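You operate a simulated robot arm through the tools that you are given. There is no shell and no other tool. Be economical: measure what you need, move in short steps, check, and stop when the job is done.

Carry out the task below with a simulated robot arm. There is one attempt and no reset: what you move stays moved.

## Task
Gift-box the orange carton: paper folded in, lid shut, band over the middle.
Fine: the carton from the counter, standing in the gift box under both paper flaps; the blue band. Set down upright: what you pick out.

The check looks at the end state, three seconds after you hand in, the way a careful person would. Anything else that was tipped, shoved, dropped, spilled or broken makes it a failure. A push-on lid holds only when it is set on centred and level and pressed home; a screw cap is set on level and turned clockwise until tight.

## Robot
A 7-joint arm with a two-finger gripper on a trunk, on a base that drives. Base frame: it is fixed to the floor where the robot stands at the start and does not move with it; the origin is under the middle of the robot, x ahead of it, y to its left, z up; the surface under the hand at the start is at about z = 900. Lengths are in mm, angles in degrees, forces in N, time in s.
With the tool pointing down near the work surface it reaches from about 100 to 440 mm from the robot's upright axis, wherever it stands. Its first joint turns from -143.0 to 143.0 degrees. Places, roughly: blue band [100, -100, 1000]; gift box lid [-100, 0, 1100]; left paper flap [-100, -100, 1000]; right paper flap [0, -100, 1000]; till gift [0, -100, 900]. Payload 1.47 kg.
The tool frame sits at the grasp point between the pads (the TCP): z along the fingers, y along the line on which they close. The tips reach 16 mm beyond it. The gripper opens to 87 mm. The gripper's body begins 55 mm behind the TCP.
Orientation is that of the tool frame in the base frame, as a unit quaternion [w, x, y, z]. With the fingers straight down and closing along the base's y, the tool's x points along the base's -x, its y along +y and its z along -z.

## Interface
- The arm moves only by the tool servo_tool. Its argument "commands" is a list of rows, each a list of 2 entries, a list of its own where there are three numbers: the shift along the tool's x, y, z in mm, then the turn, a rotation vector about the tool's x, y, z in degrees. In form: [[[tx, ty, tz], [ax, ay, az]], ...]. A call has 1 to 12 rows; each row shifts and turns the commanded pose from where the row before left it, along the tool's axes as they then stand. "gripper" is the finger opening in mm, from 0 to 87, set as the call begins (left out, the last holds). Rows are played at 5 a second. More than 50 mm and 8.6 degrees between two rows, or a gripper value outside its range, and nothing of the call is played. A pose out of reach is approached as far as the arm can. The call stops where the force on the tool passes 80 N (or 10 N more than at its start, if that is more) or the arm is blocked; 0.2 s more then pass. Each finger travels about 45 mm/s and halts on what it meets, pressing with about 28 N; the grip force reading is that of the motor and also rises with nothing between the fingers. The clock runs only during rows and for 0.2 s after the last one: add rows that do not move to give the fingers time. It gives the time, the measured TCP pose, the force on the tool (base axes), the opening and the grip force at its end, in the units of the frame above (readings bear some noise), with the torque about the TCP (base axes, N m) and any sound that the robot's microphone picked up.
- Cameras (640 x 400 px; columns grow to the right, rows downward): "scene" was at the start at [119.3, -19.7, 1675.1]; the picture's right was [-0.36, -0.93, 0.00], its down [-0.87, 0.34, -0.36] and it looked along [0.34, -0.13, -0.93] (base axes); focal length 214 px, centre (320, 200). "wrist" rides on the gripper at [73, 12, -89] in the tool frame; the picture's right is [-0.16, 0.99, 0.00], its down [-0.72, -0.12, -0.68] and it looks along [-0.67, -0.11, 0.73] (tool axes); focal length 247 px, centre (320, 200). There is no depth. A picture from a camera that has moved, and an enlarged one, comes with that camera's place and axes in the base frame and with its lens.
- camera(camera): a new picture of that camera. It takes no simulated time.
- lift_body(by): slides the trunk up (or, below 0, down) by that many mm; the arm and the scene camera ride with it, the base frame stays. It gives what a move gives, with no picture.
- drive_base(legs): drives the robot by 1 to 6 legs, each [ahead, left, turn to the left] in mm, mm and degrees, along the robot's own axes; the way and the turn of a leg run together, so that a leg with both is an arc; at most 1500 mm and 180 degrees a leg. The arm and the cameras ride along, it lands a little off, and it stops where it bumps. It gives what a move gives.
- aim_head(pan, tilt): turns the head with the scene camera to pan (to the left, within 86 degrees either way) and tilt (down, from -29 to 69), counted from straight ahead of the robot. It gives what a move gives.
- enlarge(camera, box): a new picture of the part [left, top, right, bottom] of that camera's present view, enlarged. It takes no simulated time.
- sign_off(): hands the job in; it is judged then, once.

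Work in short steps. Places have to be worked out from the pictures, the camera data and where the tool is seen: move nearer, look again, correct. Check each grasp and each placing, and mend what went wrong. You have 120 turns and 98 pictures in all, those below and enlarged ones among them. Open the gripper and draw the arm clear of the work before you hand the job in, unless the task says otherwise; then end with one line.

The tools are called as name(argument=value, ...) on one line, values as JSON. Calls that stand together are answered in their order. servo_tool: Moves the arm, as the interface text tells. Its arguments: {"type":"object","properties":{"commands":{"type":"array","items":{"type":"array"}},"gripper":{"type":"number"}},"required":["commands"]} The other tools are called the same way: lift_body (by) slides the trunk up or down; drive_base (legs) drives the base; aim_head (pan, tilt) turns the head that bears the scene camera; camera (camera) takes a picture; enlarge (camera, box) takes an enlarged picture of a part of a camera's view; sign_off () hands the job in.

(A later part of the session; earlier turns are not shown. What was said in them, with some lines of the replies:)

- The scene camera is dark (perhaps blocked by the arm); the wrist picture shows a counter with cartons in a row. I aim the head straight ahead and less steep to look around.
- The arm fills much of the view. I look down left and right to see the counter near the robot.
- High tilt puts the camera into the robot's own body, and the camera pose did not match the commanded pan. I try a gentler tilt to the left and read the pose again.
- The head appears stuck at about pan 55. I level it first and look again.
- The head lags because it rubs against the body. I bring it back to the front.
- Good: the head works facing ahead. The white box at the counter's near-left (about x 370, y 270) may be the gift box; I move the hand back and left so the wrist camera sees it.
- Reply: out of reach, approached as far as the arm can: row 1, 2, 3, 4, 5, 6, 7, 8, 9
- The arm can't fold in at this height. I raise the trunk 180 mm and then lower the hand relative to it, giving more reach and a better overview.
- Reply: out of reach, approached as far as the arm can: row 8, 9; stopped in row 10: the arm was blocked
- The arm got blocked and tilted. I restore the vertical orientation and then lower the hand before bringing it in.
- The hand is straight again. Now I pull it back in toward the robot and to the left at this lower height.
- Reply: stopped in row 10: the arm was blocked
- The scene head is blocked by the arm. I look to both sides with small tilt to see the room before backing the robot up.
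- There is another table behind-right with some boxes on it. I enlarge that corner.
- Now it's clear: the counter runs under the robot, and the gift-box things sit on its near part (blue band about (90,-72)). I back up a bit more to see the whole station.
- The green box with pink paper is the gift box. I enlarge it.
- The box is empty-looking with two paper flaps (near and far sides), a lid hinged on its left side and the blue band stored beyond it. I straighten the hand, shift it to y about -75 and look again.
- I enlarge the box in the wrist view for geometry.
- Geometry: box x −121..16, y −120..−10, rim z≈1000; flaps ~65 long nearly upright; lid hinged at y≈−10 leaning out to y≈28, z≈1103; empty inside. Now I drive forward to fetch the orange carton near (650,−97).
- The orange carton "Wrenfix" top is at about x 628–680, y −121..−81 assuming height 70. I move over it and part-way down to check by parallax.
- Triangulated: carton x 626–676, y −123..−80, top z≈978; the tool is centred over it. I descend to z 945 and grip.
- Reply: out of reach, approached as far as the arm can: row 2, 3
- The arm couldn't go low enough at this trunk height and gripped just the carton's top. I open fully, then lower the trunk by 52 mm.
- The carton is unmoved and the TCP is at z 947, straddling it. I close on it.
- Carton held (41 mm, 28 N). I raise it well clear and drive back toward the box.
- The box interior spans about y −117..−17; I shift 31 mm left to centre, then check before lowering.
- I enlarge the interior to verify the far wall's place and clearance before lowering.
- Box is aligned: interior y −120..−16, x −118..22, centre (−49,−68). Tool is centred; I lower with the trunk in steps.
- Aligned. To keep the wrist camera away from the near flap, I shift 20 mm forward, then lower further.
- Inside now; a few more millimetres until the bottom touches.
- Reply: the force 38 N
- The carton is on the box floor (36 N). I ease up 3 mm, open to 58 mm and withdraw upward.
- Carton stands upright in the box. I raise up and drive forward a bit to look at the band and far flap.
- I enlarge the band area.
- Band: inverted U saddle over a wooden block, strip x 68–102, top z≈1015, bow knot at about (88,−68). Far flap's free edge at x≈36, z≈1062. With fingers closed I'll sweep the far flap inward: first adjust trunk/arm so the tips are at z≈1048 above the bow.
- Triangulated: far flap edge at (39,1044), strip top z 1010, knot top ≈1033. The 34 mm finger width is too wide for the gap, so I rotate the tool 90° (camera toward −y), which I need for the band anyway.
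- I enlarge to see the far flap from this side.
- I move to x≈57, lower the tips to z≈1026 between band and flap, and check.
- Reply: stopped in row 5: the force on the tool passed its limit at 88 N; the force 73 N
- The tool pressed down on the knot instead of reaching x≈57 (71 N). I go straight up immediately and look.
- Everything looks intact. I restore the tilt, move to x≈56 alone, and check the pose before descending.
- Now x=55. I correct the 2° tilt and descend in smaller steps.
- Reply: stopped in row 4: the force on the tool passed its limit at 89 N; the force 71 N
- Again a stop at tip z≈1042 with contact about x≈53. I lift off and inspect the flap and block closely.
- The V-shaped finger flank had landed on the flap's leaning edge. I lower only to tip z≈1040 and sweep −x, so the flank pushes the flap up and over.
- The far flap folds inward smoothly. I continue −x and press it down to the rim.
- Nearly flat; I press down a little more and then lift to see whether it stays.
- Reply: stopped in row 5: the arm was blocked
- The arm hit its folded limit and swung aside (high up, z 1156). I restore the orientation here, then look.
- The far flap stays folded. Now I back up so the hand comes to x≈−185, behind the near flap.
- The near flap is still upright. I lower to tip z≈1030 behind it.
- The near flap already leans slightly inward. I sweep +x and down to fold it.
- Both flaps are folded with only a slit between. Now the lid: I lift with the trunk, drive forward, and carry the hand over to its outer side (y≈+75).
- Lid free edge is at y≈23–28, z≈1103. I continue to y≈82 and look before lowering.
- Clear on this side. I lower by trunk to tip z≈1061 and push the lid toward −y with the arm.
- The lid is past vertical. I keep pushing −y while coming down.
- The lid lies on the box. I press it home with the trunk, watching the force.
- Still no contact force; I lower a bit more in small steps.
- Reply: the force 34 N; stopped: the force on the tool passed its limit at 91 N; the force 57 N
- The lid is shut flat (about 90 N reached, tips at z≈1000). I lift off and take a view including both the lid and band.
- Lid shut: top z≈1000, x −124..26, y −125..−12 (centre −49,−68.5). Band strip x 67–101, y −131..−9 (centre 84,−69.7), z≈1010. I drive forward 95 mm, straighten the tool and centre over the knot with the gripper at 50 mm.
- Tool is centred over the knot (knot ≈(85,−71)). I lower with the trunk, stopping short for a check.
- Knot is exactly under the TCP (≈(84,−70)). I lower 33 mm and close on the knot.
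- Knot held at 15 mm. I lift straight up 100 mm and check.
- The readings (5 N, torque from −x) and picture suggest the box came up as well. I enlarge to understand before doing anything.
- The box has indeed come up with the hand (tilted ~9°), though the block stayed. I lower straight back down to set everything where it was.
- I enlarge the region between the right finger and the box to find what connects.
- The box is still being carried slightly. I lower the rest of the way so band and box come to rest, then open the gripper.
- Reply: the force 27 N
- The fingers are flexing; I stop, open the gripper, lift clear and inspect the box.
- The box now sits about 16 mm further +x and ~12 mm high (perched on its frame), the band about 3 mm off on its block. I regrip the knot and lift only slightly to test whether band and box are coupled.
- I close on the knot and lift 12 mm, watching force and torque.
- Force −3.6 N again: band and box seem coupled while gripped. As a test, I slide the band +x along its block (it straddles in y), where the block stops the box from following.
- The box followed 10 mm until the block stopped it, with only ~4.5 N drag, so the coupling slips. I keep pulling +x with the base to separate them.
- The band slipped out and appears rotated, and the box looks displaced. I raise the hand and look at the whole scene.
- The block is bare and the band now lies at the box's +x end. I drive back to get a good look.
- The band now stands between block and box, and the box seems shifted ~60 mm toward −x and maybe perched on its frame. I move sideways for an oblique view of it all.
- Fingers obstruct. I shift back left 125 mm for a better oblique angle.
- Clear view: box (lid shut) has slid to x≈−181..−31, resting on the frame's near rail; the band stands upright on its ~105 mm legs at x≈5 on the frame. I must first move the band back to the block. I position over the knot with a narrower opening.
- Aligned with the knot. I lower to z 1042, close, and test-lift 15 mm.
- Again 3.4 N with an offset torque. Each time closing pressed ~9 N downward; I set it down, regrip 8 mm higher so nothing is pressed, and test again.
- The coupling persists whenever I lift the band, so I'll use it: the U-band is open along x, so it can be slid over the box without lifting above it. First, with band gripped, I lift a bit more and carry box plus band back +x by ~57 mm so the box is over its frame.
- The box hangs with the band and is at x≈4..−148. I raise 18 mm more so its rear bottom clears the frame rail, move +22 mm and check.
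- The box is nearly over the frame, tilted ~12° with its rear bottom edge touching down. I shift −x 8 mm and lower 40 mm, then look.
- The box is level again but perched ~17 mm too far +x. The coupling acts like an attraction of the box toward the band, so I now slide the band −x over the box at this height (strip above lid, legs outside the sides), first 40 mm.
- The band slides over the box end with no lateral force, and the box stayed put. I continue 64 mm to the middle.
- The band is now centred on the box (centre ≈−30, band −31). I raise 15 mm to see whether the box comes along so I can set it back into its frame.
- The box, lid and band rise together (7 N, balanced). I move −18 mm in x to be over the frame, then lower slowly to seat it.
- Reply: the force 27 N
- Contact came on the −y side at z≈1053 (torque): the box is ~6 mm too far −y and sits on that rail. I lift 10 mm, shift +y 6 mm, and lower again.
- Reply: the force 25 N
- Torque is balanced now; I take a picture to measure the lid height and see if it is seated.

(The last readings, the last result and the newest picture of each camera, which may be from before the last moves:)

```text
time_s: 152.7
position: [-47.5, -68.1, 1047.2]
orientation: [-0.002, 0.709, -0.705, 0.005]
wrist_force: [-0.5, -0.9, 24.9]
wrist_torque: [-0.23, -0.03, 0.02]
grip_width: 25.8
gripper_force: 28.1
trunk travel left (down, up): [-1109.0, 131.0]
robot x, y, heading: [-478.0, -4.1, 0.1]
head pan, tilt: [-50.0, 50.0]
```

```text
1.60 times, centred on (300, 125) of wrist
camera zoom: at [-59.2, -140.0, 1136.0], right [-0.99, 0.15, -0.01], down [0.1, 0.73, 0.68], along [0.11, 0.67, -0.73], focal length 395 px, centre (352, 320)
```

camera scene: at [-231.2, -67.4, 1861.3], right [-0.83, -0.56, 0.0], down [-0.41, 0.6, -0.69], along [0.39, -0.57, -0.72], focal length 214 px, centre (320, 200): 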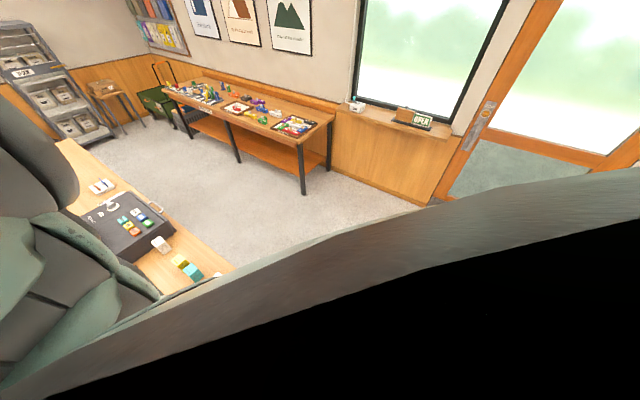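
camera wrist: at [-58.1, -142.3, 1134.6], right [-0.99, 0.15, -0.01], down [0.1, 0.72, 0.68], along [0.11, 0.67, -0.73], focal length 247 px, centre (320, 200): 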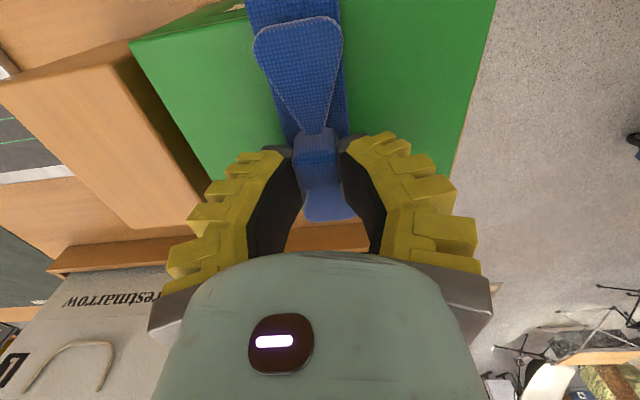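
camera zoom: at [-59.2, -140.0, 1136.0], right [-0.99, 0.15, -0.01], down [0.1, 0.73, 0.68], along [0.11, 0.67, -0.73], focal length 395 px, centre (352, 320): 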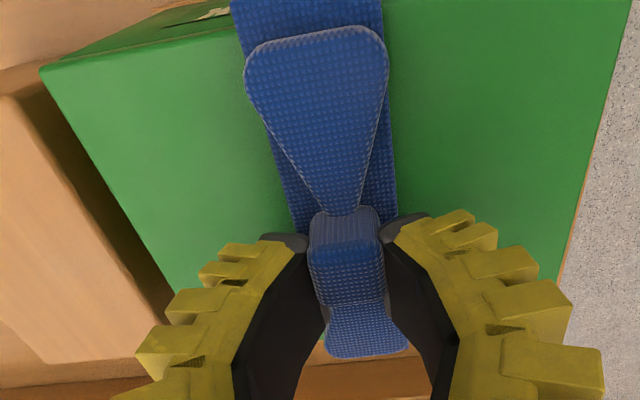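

Lid is still at z≈1014, x about 2 mm too far +x. I unload a little and wiggle −x to let it drop into the frame.

lift_body(by=5)

servo_tool(commands=[[[0, 1, 0], [0, 0, 0]], [[0, 1, 0], [0, 0, 0]], [[0, 1, 0], [0, 0, 0]], [[0, 0, 0], [0, 0, 0]]])

servo_tool(commands=[[[0, 1.5, 0], [0, 0, 0]], [[0, 1.5, 0], [0, 0, 0]], [[0, 0, 0], [0, 0, 0]]])

servo_tool(commands=[[[-1.5, 0, 0], [0, 0, 0]], [[-1.5, 0, 0], [0, 0, 0]], [[0, 0, 0], [0, 0, 0]]])

```text
time_s: 153.2
position: [-50.4, -66.6, 1049.5]
orientation: [-0.002, 0.709, -0.705, 0.004]
wrist_force: [-0.9, -0.3, 7.1]
wrist_torque: [-0.18, 0.0, -0.06]
grip_width: 15.2
gripper_force: 27.8
trunk travel left (down, up): [-1114.0, 126.0]
robot x, y, heading: [-475.2, -2.2, 0.3]
head pan, tilt: [-50.0, 50.0]
```

```text
time_s: 154.2
position: [-51.3, -65.3, 1052.7]
orientation: [-0.004, 0.709, -0.705, 0.005]
wrist_force: [3.2, -0.4, 2.4]
wrist_torque: [-0.36, -0.03, 0.11]
grip_width: 12.8
gripper_force: 28.2
trunk travel left (down, up): [-1114.0, 126.0]
robot x, y, heading: [-481.6, -4.0, 0.5]
head pan, tilt: [-50.0, 50.0]
```

```text
time_s: 155.0
position: [-55.1, -65.3, 1051.2]
orientation: [-0.004, 0.709, -0.705, 0.005]
wrist_force: [3.2, 2.5, 1.1]
wrist_torque: [0.01, 0.02, -0.1]
grip_width: 12.6
gripper_force: 28.2
trunk travel left (down, up): [-1114.0, 126.0]
robot x, y, heading: [-478.6, -1.7, -0.0]
head pan, tilt: [-50.0, 50.0]
```

```text
time_s: 155.8
position: [-56.8, -65.0, 1051.4]
orientation: [-0.001, 0.709, -0.705, 0.006]
wrist_force: [2.7, -3.4, 0.2]
wrist_torque: [-0.56, -0.05, -0.01]
grip_width: 12.1
gripper_force: 28.1
trunk travel left (down, up): [-1114.0, 126.0]
robot x, y, heading: [-476.7, -3.6, 0.1]
head pan, tilt: [-50.0, 50.0]
```

I lower 6 mm again to see whether it is free to sink.

lift_body(by=-6)

enlarge(camera="wrist", box=[100, 0, 500, 250])

```text
time_s: 156.4
position: [-51.2, -60.6, 1045.0]
orientation: [-0.006, 0.709, -0.705, 0.005]
wrist_force: [7.8, 3.9, 8.8]
wrist_torque: [-0.23, -0.02, -0.02]
grip_width: 15.6
gripper_force: 27.1
trunk travel left (down, up): [-1108.0, 132.0]
robot x, y, heading: [-477.0, -3.5, 0.1]
head pan, tilt: [-50.0, 50.0]
```

```text
1.60 times, centred on (300, 125) of wrist
camera zoom: at [-64.1, -133.8, 1134.1], right [-0.99, 0.15, -0.02], down [0.1, 0.72, 0.68], along [0.12, 0.67, -0.73], focal length 395 px, centre (352, 320)
```

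zoom: 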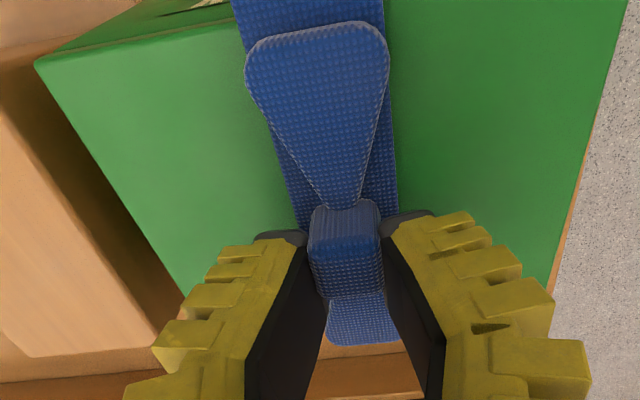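

The box is now at its original x/y (24.6..−124.8, front −125) and dropping. I release the knot so that it can settle.

servo_tool(commands=[[[0, 0, 0], [0, 0, 0]], [[0, 0, 0], [0, 0, 0]], [[0, 0, 0], [0, 0, 0]], [[0, 0, 0], [0, 0, 0]], [[0, 0, 0], [0, 0, 0]]], gripper=45)

lift_body(by=80)

enlarge(camera="wrist", box=[100, 0, 500, 250])

```text
time_s: 157.6
position: [-55.5, -64.2, 1044.8]
orientation: [-0.003, 0.709, -0.705, 0.004]
wrist_force: [1.2, 0.4, -0.5]
wrist_torque: [0.01, 0.0, -0.01]
grip_width: 50.9
gripper_force: 3.6
trunk travel left (down, up): [-1108.0, 132.0]
robot x, y, heading: [-477.0, -5.9, 0.1]
head pan, tilt: [-50.0, 50.0]
```

```text
time_s: 158.8
position: [-55.9, -62.7, 1123.8]
orientation: [-0.003, 0.709, -0.705, 0.004]
wrist_force: [-0.2, -0.3, 0.9]
wrist_torque: [0.03, 0.01, -0.01]
grip_width: 50.5
gripper_force: 3.5
trunk travel left (down, up): [-1188.0, 52.0]
robot x, y, heading: [-479.1, 0.1, 0.0]
head pan, tilt: [-50.0, 50.0]
```

```text
1.60 times, centred on (300, 125) of wrist
camera zoom: at [-67.3, -135.5, 1213.1], right [-0.99, 0.15, -0.01], down [0.1, 0.73, 0.68], along [0.11, 0.67, -0.73], focal length 395 px, centre (352, 320)
```

zoom: 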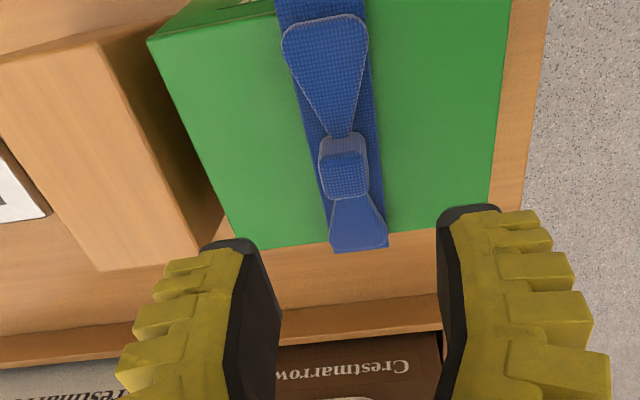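

Band sits across the middle with the box aligned. To check the seating I close the fingers and probe the lid near its −x end.

servo_tool(commands=[[[5, 14, 0], [0, 0, 0]], [[0, 14, 0], [0, 0, 0]], [[0, 14, 0], [0, 0, 0]], [[0, 0, 0], [0, 0, 0]], [[0, 0, 0], [0, 0, 0]]], gripper=0)

lift_body(by=-90)

lift_body(by=-8)

lift_body(by=-6)

lift_body(by=-4)

```text
time_s: 160.0
position: [-97.9, -68.1, 1123.1]
orientation: [-0.003, 0.709, -0.705, 0.004]
wrist_force: [-0.4, -0.2, -0.2]
wrist_torque: [0.03, -0.03, -0.01]
grip_width: 0.0
gripper_force: 27.9
trunk travel left (down, up): [-1188.0, 52.0]
robot x, y, heading: [-478.5, -2.2, 0.1]
head pan, tilt: [-50.0, 50.0]
```

```text
time_s: 161.2
position: [-97.4, -68.5, 1033.7]
orientation: [-0.004, 0.709, -0.705, 0.005]
wrist_force: [-0.4, 0.1, -1.3]
wrist_torque: [0.02, 0.0, 0.0]
grip_width: 0.2
gripper_force: 27.9
trunk travel left (down, up): [-1098.0, 142.0]
robot x, y, heading: [-478.6, -4.2, 0.1]
head pan, tilt: [-50.0, 50.0]
```

```text
time_s: 161.8
position: [-98.3, -68.5, 1025.2]
orientation: [-0.002, 0.709, -0.705, 0.003]
wrist_force: [-0.5, 0.1, 1.4]
wrist_torque: [0.0, 0.01, 0.01]
grip_width: 6.0
gripper_force: 28.3
trunk travel left (down, up): [-1090.0, 150.0]
robot x, y, heading: [-480.0, -4.3, 0.1]
head pan, tilt: [-50.0, 50.0]
```

```text
time_s: 162.5
position: [-96.9, -69.3, 1022.2]
orientation: [-0.001, 0.709, -0.705, 0.003]
wrist_force: [-10.7, 5.0, 59.6]
wrist_torque: [-0.6, 0.28, -0.15]
grip_width: 6.2
gripper_force: 27.7
trunk travel left (down, up): [-1085.0, 155.0]
robot x, y, heading: [-477.4, -2.5, 0.2]
head pan, tilt: [-50.0, 50.0]
stopped: the force on the tool passed its limit at 82 N (the readings are from after the stop); the commanded pose is now the measured one
```

```text
time_s: 162.9
position: [-97.6, -68.4, 1021.9]
orientation: [0.0, 0.709, -0.705, 0.003]
wrist_force: [-11.4, 6.3, 68.0]
wrist_torque: [-0.67, 0.29, -0.2]
grip_width: 5.9
gripper_force: 28.4
trunk travel left (down, up): [-1085.0, 155.0]
robot x, y, heading: [-477.0, -5.7, 0.1]
head pan, tilt: [-50.0, 50.0]
stopped: the force on the tool passed its limit at 92 N (the readings are from after the stop); the commanded pose is now the measured one
```

The lid's −x end is ~7 mm high. I probe the +x end for comparison.

lift_body(by=75)

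servo_tool(commands=[[[0, -20, 0], [0, 0, 0]], [[0, -20, 0], [0, 0, 0]], [[0, -20, 0], [0, 0, 0]], [[0, -20, 0], [0, 0, 0]], [[0, -20, 0], [0, 0, 0]], [[0, 0, 0], [0, 0, 0]]])

lift_body(by=-70)

lift_body(by=-5)

lift_body(by=-4)

```text
time_s: 164.0
position: [-101.3, -68.4, 1095.2]
orientation: [0.0, 0.709, -0.705, 0.002]
wrist_force: [-0.7, -0.3, -0.6]
wrist_torque: [0.01, -0.01, 0.02]
grip_width: 0.0
gripper_force: 28.0
trunk travel left (down, up): [-1160.0, 80.0]
robot x, y, heading: [-480.9, -0.0, 0.1]
head pan, tilt: [-50.0, 50.0]
```

```text
time_s: 165.4
position: [-3.4, -68.6, 1098.9]
orientation: [0.0, 0.708, -0.706, 0.002]
wrist_force: [0.0, 0.4, -0.3]
wrist_torque: [0.01, -0.02, 0.01]
grip_width: 0.0
gripper_force: 27.6
out of reach, approached as far as the arm can: row 5
trunk travel left (down, up): [-1160.0, 80.0]
robot x, y, heading: [-480.8, -5.8, -0.1]
head pan, tilt: [-50.0, 50.0]
```

```text
time_s: 166.5
position: [-2.8, -68.2, 1030.8]
orientation: [0.0, 0.708, -0.706, 0.003]
wrist_force: [0.3, 0.2, -0.4]
wrist_torque: [0.01, 0.02, -0.01]
grip_width: 0.1
gripper_force: 27.8
trunk travel left (down, up): [-1090.0, 150.0]
robot x, y, heading: [-480.6, 1.8, 0.2]
head pan, tilt: [-50.0, 50.0]
```

```text
time_s: 167.0
position: [-2.8, -68.0, 1024.6]
orientation: [0.0, 0.709, -0.705, 0.003]
wrist_force: [-0.6, -0.8, 4.4]
wrist_torque: [-0.03, 0.04, 0.01]
grip_width: 5.7
gripper_force: 28.4
trunk travel left (down, up): [-1085.0, 155.0]
robot x, y, heading: [-480.1, -4.7, 0.2]
head pan, tilt: [-50.0, 50.0]
```

```text
time_s: 167.5
position: [-4.3, -67.5, 1022.4]
orientation: [0.001, 0.709, -0.706, 0.002]
wrist_force: [-14.1, 3.6, 45.6]
wrist_torque: [-0.45, 0.25, -0.16]
grip_width: 5.9
gripper_force: 28.6
trunk travel left (down, up): [-1081.0, 159.0]
robot x, y, heading: [-478.9, -5.2, 0.5]
head pan, tilt: [-50.0, 50.0]
```

Both ends are equally ~8 mm high, so the box may rest on one side rail. I press near the +y side and then the −y side of the lid.

lift_body(by=20)

servo_tool(commands=[[[-18, 0, 0], [0, 0, 0]], [[-18, 0, 0], [0, 0, 0]], [[0, 0, 0], [0, 0, 0]]])

lift_body(by=-17)

lift_body(by=-5)

lift_body(by=-4)

```text
time_s: 168.2
position: [-3.9, -68.1, 1040.6]
orientation: [0.0, 0.709, -0.705, 0.003]
wrist_force: [1.0, -0.2, -0.1]
wrist_torque: [0.02, -0.02, -0.03]
grip_width: 0.1
gripper_force: 28.2
trunk travel left (down, up): [-1101.0, 139.0]
robot x, y, heading: [-475.5, -0.5, -0.2]
head pan, tilt: [-50.0, 50.0]
```

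```text
time_s: 169.0
position: [-5.9, -31.8, 1040.7]
orientation: [0.0, 0.709, -0.706, 0.003]
wrist_force: [-0.4, -0.3, 0.1]
wrist_torque: [0.04, 0.02, 0.01]
grip_width: 0.1
gripper_force: 28.2
trunk travel left (down, up): [-1101.0, 139.0]
robot x, y, heading: [-481.1, -2.9, 0.3]
head pan, tilt: [-50.0, 50.0]
```

```text
time_s: 169.7
position: [-6.0, -30.8, 1023.8]
orientation: [0.0, 0.709, -0.705, 0.003]
wrist_force: [-0.3, 0.0, 0.0]
wrist_torque: [0.0, 0.01, 0.03]
grip_width: 0.0
gripper_force: 27.7
trunk travel left (down, up): [-1084.0, 156.0]
robot x, y, heading: [-479.2, -1.1, 0.0]
head pan, tilt: [-50.0, 50.0]
```

```text
time_s: 170.2
position: [-5.1, -31.5, 1019.9]
orientation: [-0.001, 0.709, -0.705, 0.003]
wrist_force: [-4.7, 0.8, 19.6]
wrist_torque: [-0.23, 0.03, -0.12]
grip_width: 6.2
gripper_force: 27.9
trunk travel left (down, up): [-1079.0, 161.0]
robot x, y, heading: [-480.6, -1.0, -0.2]
head pan, tilt: [-50.0, 50.0]
```

```text
time_s: 170.6
position: [-5.1, -32.1, 1019.3]
orientation: [0.002, 0.708, -0.706, -0.001]
wrist_force: [-9.6, 3.7, 43.7]
wrist_torque: [-0.42, 0.04, -0.11]
grip_width: 5.6
gripper_force: 28.2
trunk travel left (down, up): [-1077.0, 163.0]
robot x, y, heading: [-478.1, 0.8, 0.1]
head pan, tilt: [-50.0, 50.0]
stopped: the force on the tool passed its limit at 90 N (the readings are from after the stop); the commanded pose is now the measured one
```

The +y side is lower: the box leans with its −y bottom edge on the front rail, so it needs a small push toward +y. I lift, drive to stand the hand in front of the box (at the band's leg, x≈−52) and look.

lift_body(by=90)

drive_base(legs=[[-47, -140, 0]])

lift_body(by=-90)

camera(camera="wrist")

```text
time_s: 171.9
position: [-7.1, -31.4, 1106.9]
orientation: [0.003, 0.708, -0.706, 0.0]
wrist_force: [0.1, 0.0, -0.2]
wrist_torque: [-0.02, 0.0, 0.0]
grip_width: 0.1
gripper_force: 28.1
trunk travel left (down, up): [-1167.0, 73.0]
robot x, y, heading: [-481.7, -1.3, 0.4]
head pan, tilt: [-50.0, 50.0]
```

```text
time_s: 173.2
position: [-52.0, -169.6, 1107.2]
orientation: [0.003, 0.711, -0.703, -0.001]
wrist_force: [-0.9, 0.8, -0.1]
wrist_torque: [0.01, -0.01, 0.02]
grip_width: 0.0
gripper_force: 27.8
trunk travel left (down, up): [-1167.0, 73.0]
robot x, y, heading: [-525.0, -140.7, 0.2]
head pan, tilt: [-50.0, 50.0]
```

```text
time_s: 174.5
position: [-52.9, -169.5, 1017.8]
orientation: [0.003, 0.71, -0.705, -0.001]
wrist_force: [-0.5, -0.8, -0.7]
wrist_torque: [0.0, 0.0, 0.03]
grip_width: 0.2
gripper_force: 28.3
trunk travel left (down, up): [-1077.0, 163.0]
robot x, y, heading: [-530.0, -139.8, 0.3]
head pan, tilt: [-50.0, 50.0]
```

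```text
3 pictures are left
camera wrist: at [-62.6, -241.7, 1106.3], right [-0.99, 0.15, 0.0], down [0.11, 0.73, 0.68], along [0.1, 0.67, -0.74], focal length 247 px, centre (320, 200)
```

wrist: 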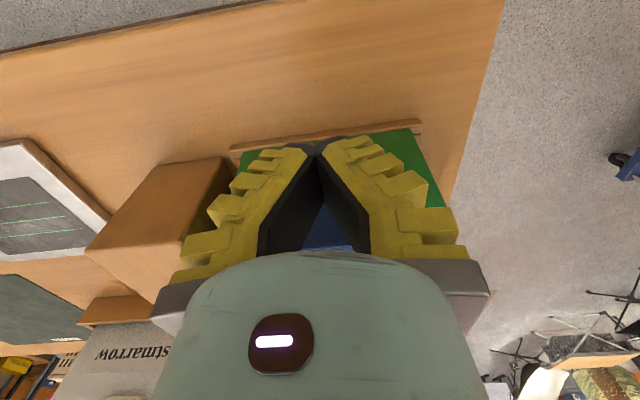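

The space in front is clear. I lower to z≈962 and advance +y until contact with the band's leg.

lift_body(by=-56)

servo_tool(commands=[[[-5, 0, 0], [0, 0, 0]], [[-5, 0, 0], [0, 0, 0]], [[-4, 0, 0], [0, 0, 0]], [[0, 0, 0], [0, 0, 0]]])

servo_tool(commands=[[[-2, 0, 0], [0, 0, 0]], [[-2, 0, 0], [0, 0, 0]], [[0, 0, 0], [0, 0, 0]]])

servo_tool(commands=[[[-2, 0, 0], [0, 0, 0]], [[-2, 0, 0], [0, 0, 0]], [[0, 0, 0], [0, 0, 0]]])

```text
time_s: 175.5
position: [-52.2, -168.9, 961.8]
orientation: [0.003, 0.71, -0.704, 0.0]
wrist_force: [0.1, -0.8, 0.2]
wrist_torque: [0.0, 0.01, 0.0]
grip_width: 0.0
gripper_force: 27.9
trunk travel left (down, up): [-1021.0, 219.0]
robot x, y, heading: [-522.5, -140.9, 0.3]
head pan, tilt: [-50.0, 50.0]
```

```text
time_s: 176.5
position: [-53.1, -153.8, 961.8]
orientation: [0.003, 0.71, -0.705, -0.001]
wrist_force: [0.1, -2.8, 4.9]
wrist_torque: [0.3, -0.08, -0.05]
grip_width: 0.0
gripper_force: 28.2
trunk travel left (down, up): [-1021.0, 219.0]
robot x, y, heading: [-526.3, -142.6, 0.3]
head pan, tilt: [-50.0, 50.0]
```

```text
time_s: 177.3
position: [-52.1, -150.8, 961.3]
orientation: [0.003, 0.71, -0.704, 0.0]
wrist_force: [1.3, -2.1, 0.9]
wrist_torque: [0.11, 0.1, 0.05]
grip_width: 0.0
gripper_force: 28.0
trunk travel left (down, up): [-1021.0, 219.0]
robot x, y, heading: [-524.2, -140.5, 0.3]
head pan, tilt: [-50.0, 50.0]
```

```text
time_s: 178.1
position: [-51.2, -146.9, 961.2]
orientation: [0.003, 0.709, -0.706, 0.0]
wrist_force: [0.9, -2.1, 0.8]
wrist_torque: [0.06, 0.03, 0.06]
grip_width: 0.0
gripper_force: 28.8
trunk travel left (down, up): [-1021.0, 219.0]
robot x, y, heading: [-526.8, -141.7, 0.1]
head pan, tilt: [-50.0, 50.0]
```

Light 2 N contact, band/box sliding. I continue in small steps until resistance rises.

servo_tool(commands=[[[-1.5, 0, 0], [0, 0, 0]], [[-1.5, 0, 0], [0, 0, 0]], [[0, 0, 0], [0, 0, 0]]])

servo_tool(commands=[[[-1.5, 0, 0], [0, 0, 0]], [[-1.5, 0, 0], [0, 0, 0]], [[0, 0, 0], [0, 0, 0]]])

```text
time_s: 178.9
position: [-52.0, -144.9, 961.8]
orientation: [0.002, 0.71, -0.705, 0.0]
wrist_force: [1.3, -3.0, 0.2]
wrist_torque: [0.11, 0.13, 0.08]
grip_width: 0.0
gripper_force: 28.3
trunk travel left (down, up): [-1021.0, 219.0]
robot x, y, heading: [-527.4, -137.2, 0.0]
head pan, tilt: [-50.0, 50.0]
```

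```text
time_s: 179.7
position: [-52.5, -144.0, 962.0]
orientation: [0.003, 0.71, -0.704, 0.0]
wrist_force: [3.6, -9.2, 3.5]
wrist_torque: [0.44, 0.25, 0.21]
grip_width: 0.0
gripper_force: 27.9
trunk travel left (down, up): [-1021.0, 219.0]
robot x, y, heading: [-521.4, -144.5, 0.4]
head pan, tilt: [-50.0, 50.0]
```

Resistance rose to 9 N, so the box has come against its far side. I back off, lift, and probe the lid height again above its −y half.

servo_tool(commands=[[[8, 0, 0], [0, 0, 0]], [[8, 0, 0], [0, 0, 0]], [[6, 0, 0], [0, 0, 0]], [[0, 0, 0], [0, 0, 0]]])

lift_body(by=150)

drive_base(legs=[[50, 65, 0]])

lift_body(by=-80)

lift_body(by=-6)

lift_body(by=-5)

```text
time_s: 180.7
position: [-54.3, -160.7, 963.0]
orientation: [0.002, 0.709, -0.705, -0.001]
wrist_force: [-0.5, 0.1, 0.4]
wrist_torque: [-0.01, 0.02, 0.0]
grip_width: 0.0
gripper_force: 28.1
trunk travel left (down, up): [-1021.0, 219.0]
robot x, y, heading: [-526.1, -141.0, 0.0]
head pan, tilt: [-50.0, 50.0]
```

```text
time_s: 182.4
position: [-52.7, -161.9, 1112.6]
orientation: [0.003, 0.71, -0.705, 0.0]
wrist_force: [-0.3, 0.4, 0.6]
wrist_torque: [-0.03, -0.02, -0.01]
grip_width: 0.0
gripper_force: 28.2
trunk travel left (down, up): [-1171.0, 69.0]
robot x, y, heading: [-522.7, -142.9, 0.3]
head pan, tilt: [-50.0, 50.0]
```

```text
time_s: 183.5
position: [-4.8, -95.5, 1111.5]
orientation: [0.003, 0.711, -0.703, 0.0]
wrist_force: [1.0, -0.1, 0.6]
wrist_torque: [0.02, -0.02, 0.0]
grip_width: 0.1
gripper_force: 27.5
trunk travel left (down, up): [-1171.0, 69.0]
robot x, y, heading: [-475.9, -78.1, 0.5]
head pan, tilt: [-50.0, 50.0]
```

```text
time_s: 184.7
position: [-3.4, -95.4, 1033.1]
orientation: [0.003, 0.711, -0.703, -0.001]
wrist_force: [-1.0, -0.4, -0.1]
wrist_torque: [0.0, -0.03, 0.03]
grip_width: 0.1
gripper_force: 27.9
trunk travel left (down, up): [-1091.0, 149.0]
robot x, y, heading: [-476.3, -72.7, 0.2]
head pan, tilt: [-50.0, 50.0]
```

```text
time_s: 185.2
position: [-2.6, -94.6, 1027.7]
orientation: [0.003, 0.711, -0.703, 0.0]
wrist_force: [-0.4, -0.7, -0.1]
wrist_torque: [0.03, 0.0, 0.01]
grip_width: 0.1
gripper_force: 28.4
trunk travel left (down, up): [-1085.0, 155.0]
robot x, y, heading: [-472.7, -77.8, 0.2]
head pan, tilt: [-50.0, 50.0]
```

```text
time_s: 185.8
position: [-4.5, -95.1, 1022.1]
orientation: [0.003, 0.71, -0.704, -0.001]
wrist_force: [-0.2, -0.2, -0.2]
wrist_torque: [-0.02, -0.03, 0.0]
grip_width: 0.0
gripper_force: 27.8
trunk travel left (down, up): [-1080.0, 160.0]
robot x, y, heading: [-478.2, -73.3, 0.4]
head pan, tilt: [-50.0, 50.0]
```

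No contact at 1022 where it would have touched before: the box has dropped into its frame. I press gently on to confirm the lid level.

lift_body(by=-4)

lift_body(by=-4)

lift_body(by=125)

drive_base(legs=[[-45, -60, 0]])

camera(camera="wrist")

```text
time_s: 186.3
position: [-3.2, -95.0, 1017.6]
orientation: [0.004, 0.711, -0.703, -0.001]
wrist_force: [-2.6, -0.1, 5.9]
wrist_torque: [0.05, -0.01, 0.05]
grip_width: 6.1
gripper_force: 28.0
trunk travel left (down, up): [-1076.0, 164.0]
robot x, y, heading: [-476.1, -75.4, 0.4]
head pan, tilt: [-50.0, 50.0]
```

```text
time_s: 186.8
position: [-3.2, -96.2, 1013.4]
orientation: [0.003, 0.711, -0.703, -0.001]
wrist_force: [-14.3, 0.9, 46.1]
wrist_torque: [0.45, 0.01, 0.22]
grip_width: 5.8
gripper_force: 28.0
trunk travel left (down, up): [-1072.0, 168.0]
robot x, y, heading: [-476.4, -75.2, 0.7]
head pan, tilt: [-50.0, 50.0]
```

```text
time_s: 188.3
position: [-3.1, -95.8, 1139.3]
orientation: [0.003, 0.711, -0.703, -0.001]
wrist_force: [0.5, -0.5, -1.4]
wrist_torque: [0.02, -0.02, -0.01]
grip_width: 0.1
gripper_force: 28.2
trunk travel left (down, up): [-1197.0, 43.0]
robot x, y, heading: [-470.5, -79.0, 0.6]
head pan, tilt: [-50.0, 50.0]
```

```text
time_s: 189.4
position: [-48.4, -156.3, 1137.8]
orientation: [0.003, 0.711, -0.703, -0.001]
wrist_force: [0.3, 0.4, 0.2]
wrist_torque: [0.0, 0.01, -0.02]
grip_width: 0.0
gripper_force: 28.7
trunk travel left (down, up): [-1197.0, 43.0]
robot x, y, heading: [-522.2, -136.9, 0.5]
head pan, tilt: [-50.0, 50.0]
```

```text
2 pictures are left
camera wrist: at [-58.3, -229.4, 1227.4], right [-0.99, 0.15, 0.0], down [0.11, 0.73, 0.68], along [0.1, 0.67, -0.74], focal length 247 px, centre (320, 200)
```

wrist: 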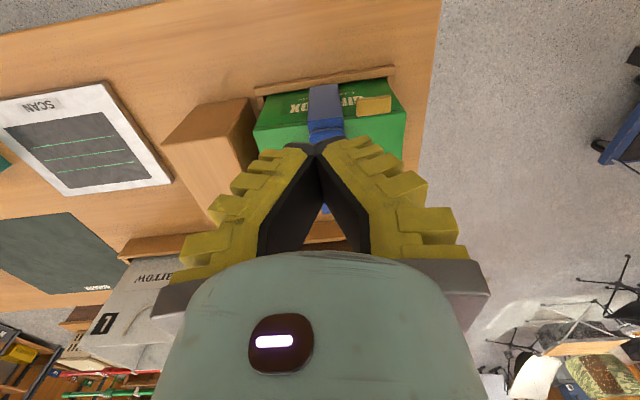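

The box is seated (lid contact back at its original height), lid shut and band over the middle. I open the gripper, draw away, and take one last enlarged look.

enlarge(camera="wrist", box=[150, 50, 450, 170])

lift_body(by=38)

drive_base(legs=[[-250, 0, 0]])

servo_tool(commands=[[[0, 0, 0], [0, 0, 0]], [[0, 0, 0], [0, 0, 0]], [[0, 0, 0], [0, 0, 0]], [[0, 0, 0], [0, 0, 0]], [[0, 0, 0], [0, 0, 0]]], gripper=85)

```text
2.13 times, centred on (300, 110) of wrist
camera zoom: at [-58.3, -229.4, 1227.4], right [-0.99, 0.15, 0.0], down [0.11, 0.73, 0.68], along [0.1, 0.67, -0.74], focal length 527 px, centre (363, 392)
```

zoom: 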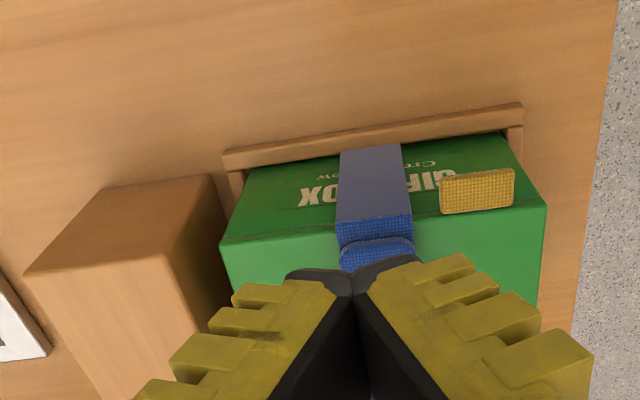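

```text
time_s: 190.2
position: [-49.0, -157.0, 1177.3]
orientation: [0.003, 0.711, -0.703, -0.001]
wrist_force: [0.1, -0.4, 0.0]
wrist_torque: [-0.01, -0.01, -0.03]
grip_width: 0.2
gripper_force: 27.6
trunk travel left (down, up): [-1235.0, 5.0]
robot x, y, heading: [-520.8, -133.4, 0.7]
head pan, tilt: [-50.0, 50.0]
```

```text
time_s: 192.0
position: [-298.9, -160.9, 1175.5]
orientation: [0.003, 0.708, -0.706, -0.001]
wrist_force: [-0.3, 0.3, 0.5]
wrist_torque: [0.01, 0.0, 0.01]
grip_width: 0.0
gripper_force: 28.0
trunk travel left (down, up): [-1235.0, 5.0]
robot x, y, heading: [-772.9, -139.2, -0.1]
head pan, tilt: [-50.0, 50.0]
```

```text
time_s: 193.2
position: [-298.6, -162.0, 1176.1]
orientation: [0.003, 0.707, -0.707, 0.0]
wrist_force: [-0.3, 0.6, -0.6]
wrist_torque: [0.02, 0.01, 0.0]
grip_width: 85.4
gripper_force: 0.1
trunk travel left (down, up): [-1235.0, 5.0]
robot x, y, heading: [-771.5, -138.6, -0.2]
head pan, tilt: [-50.0, 50.0]
```

The picture shows the box seated in its frame, lid shut and the band over its middle; the gripper is open and clear. I hand in.

sign_off()

```text
The job is handed in.
```

I handed the job in with the box in its frame: both paper flaps folded in, lid pressed shut and blue band across the middle. I could not confirm the carton is still upright, because the box was lifted, tilted about 12° and slid about 75 mm after the lid was shut.
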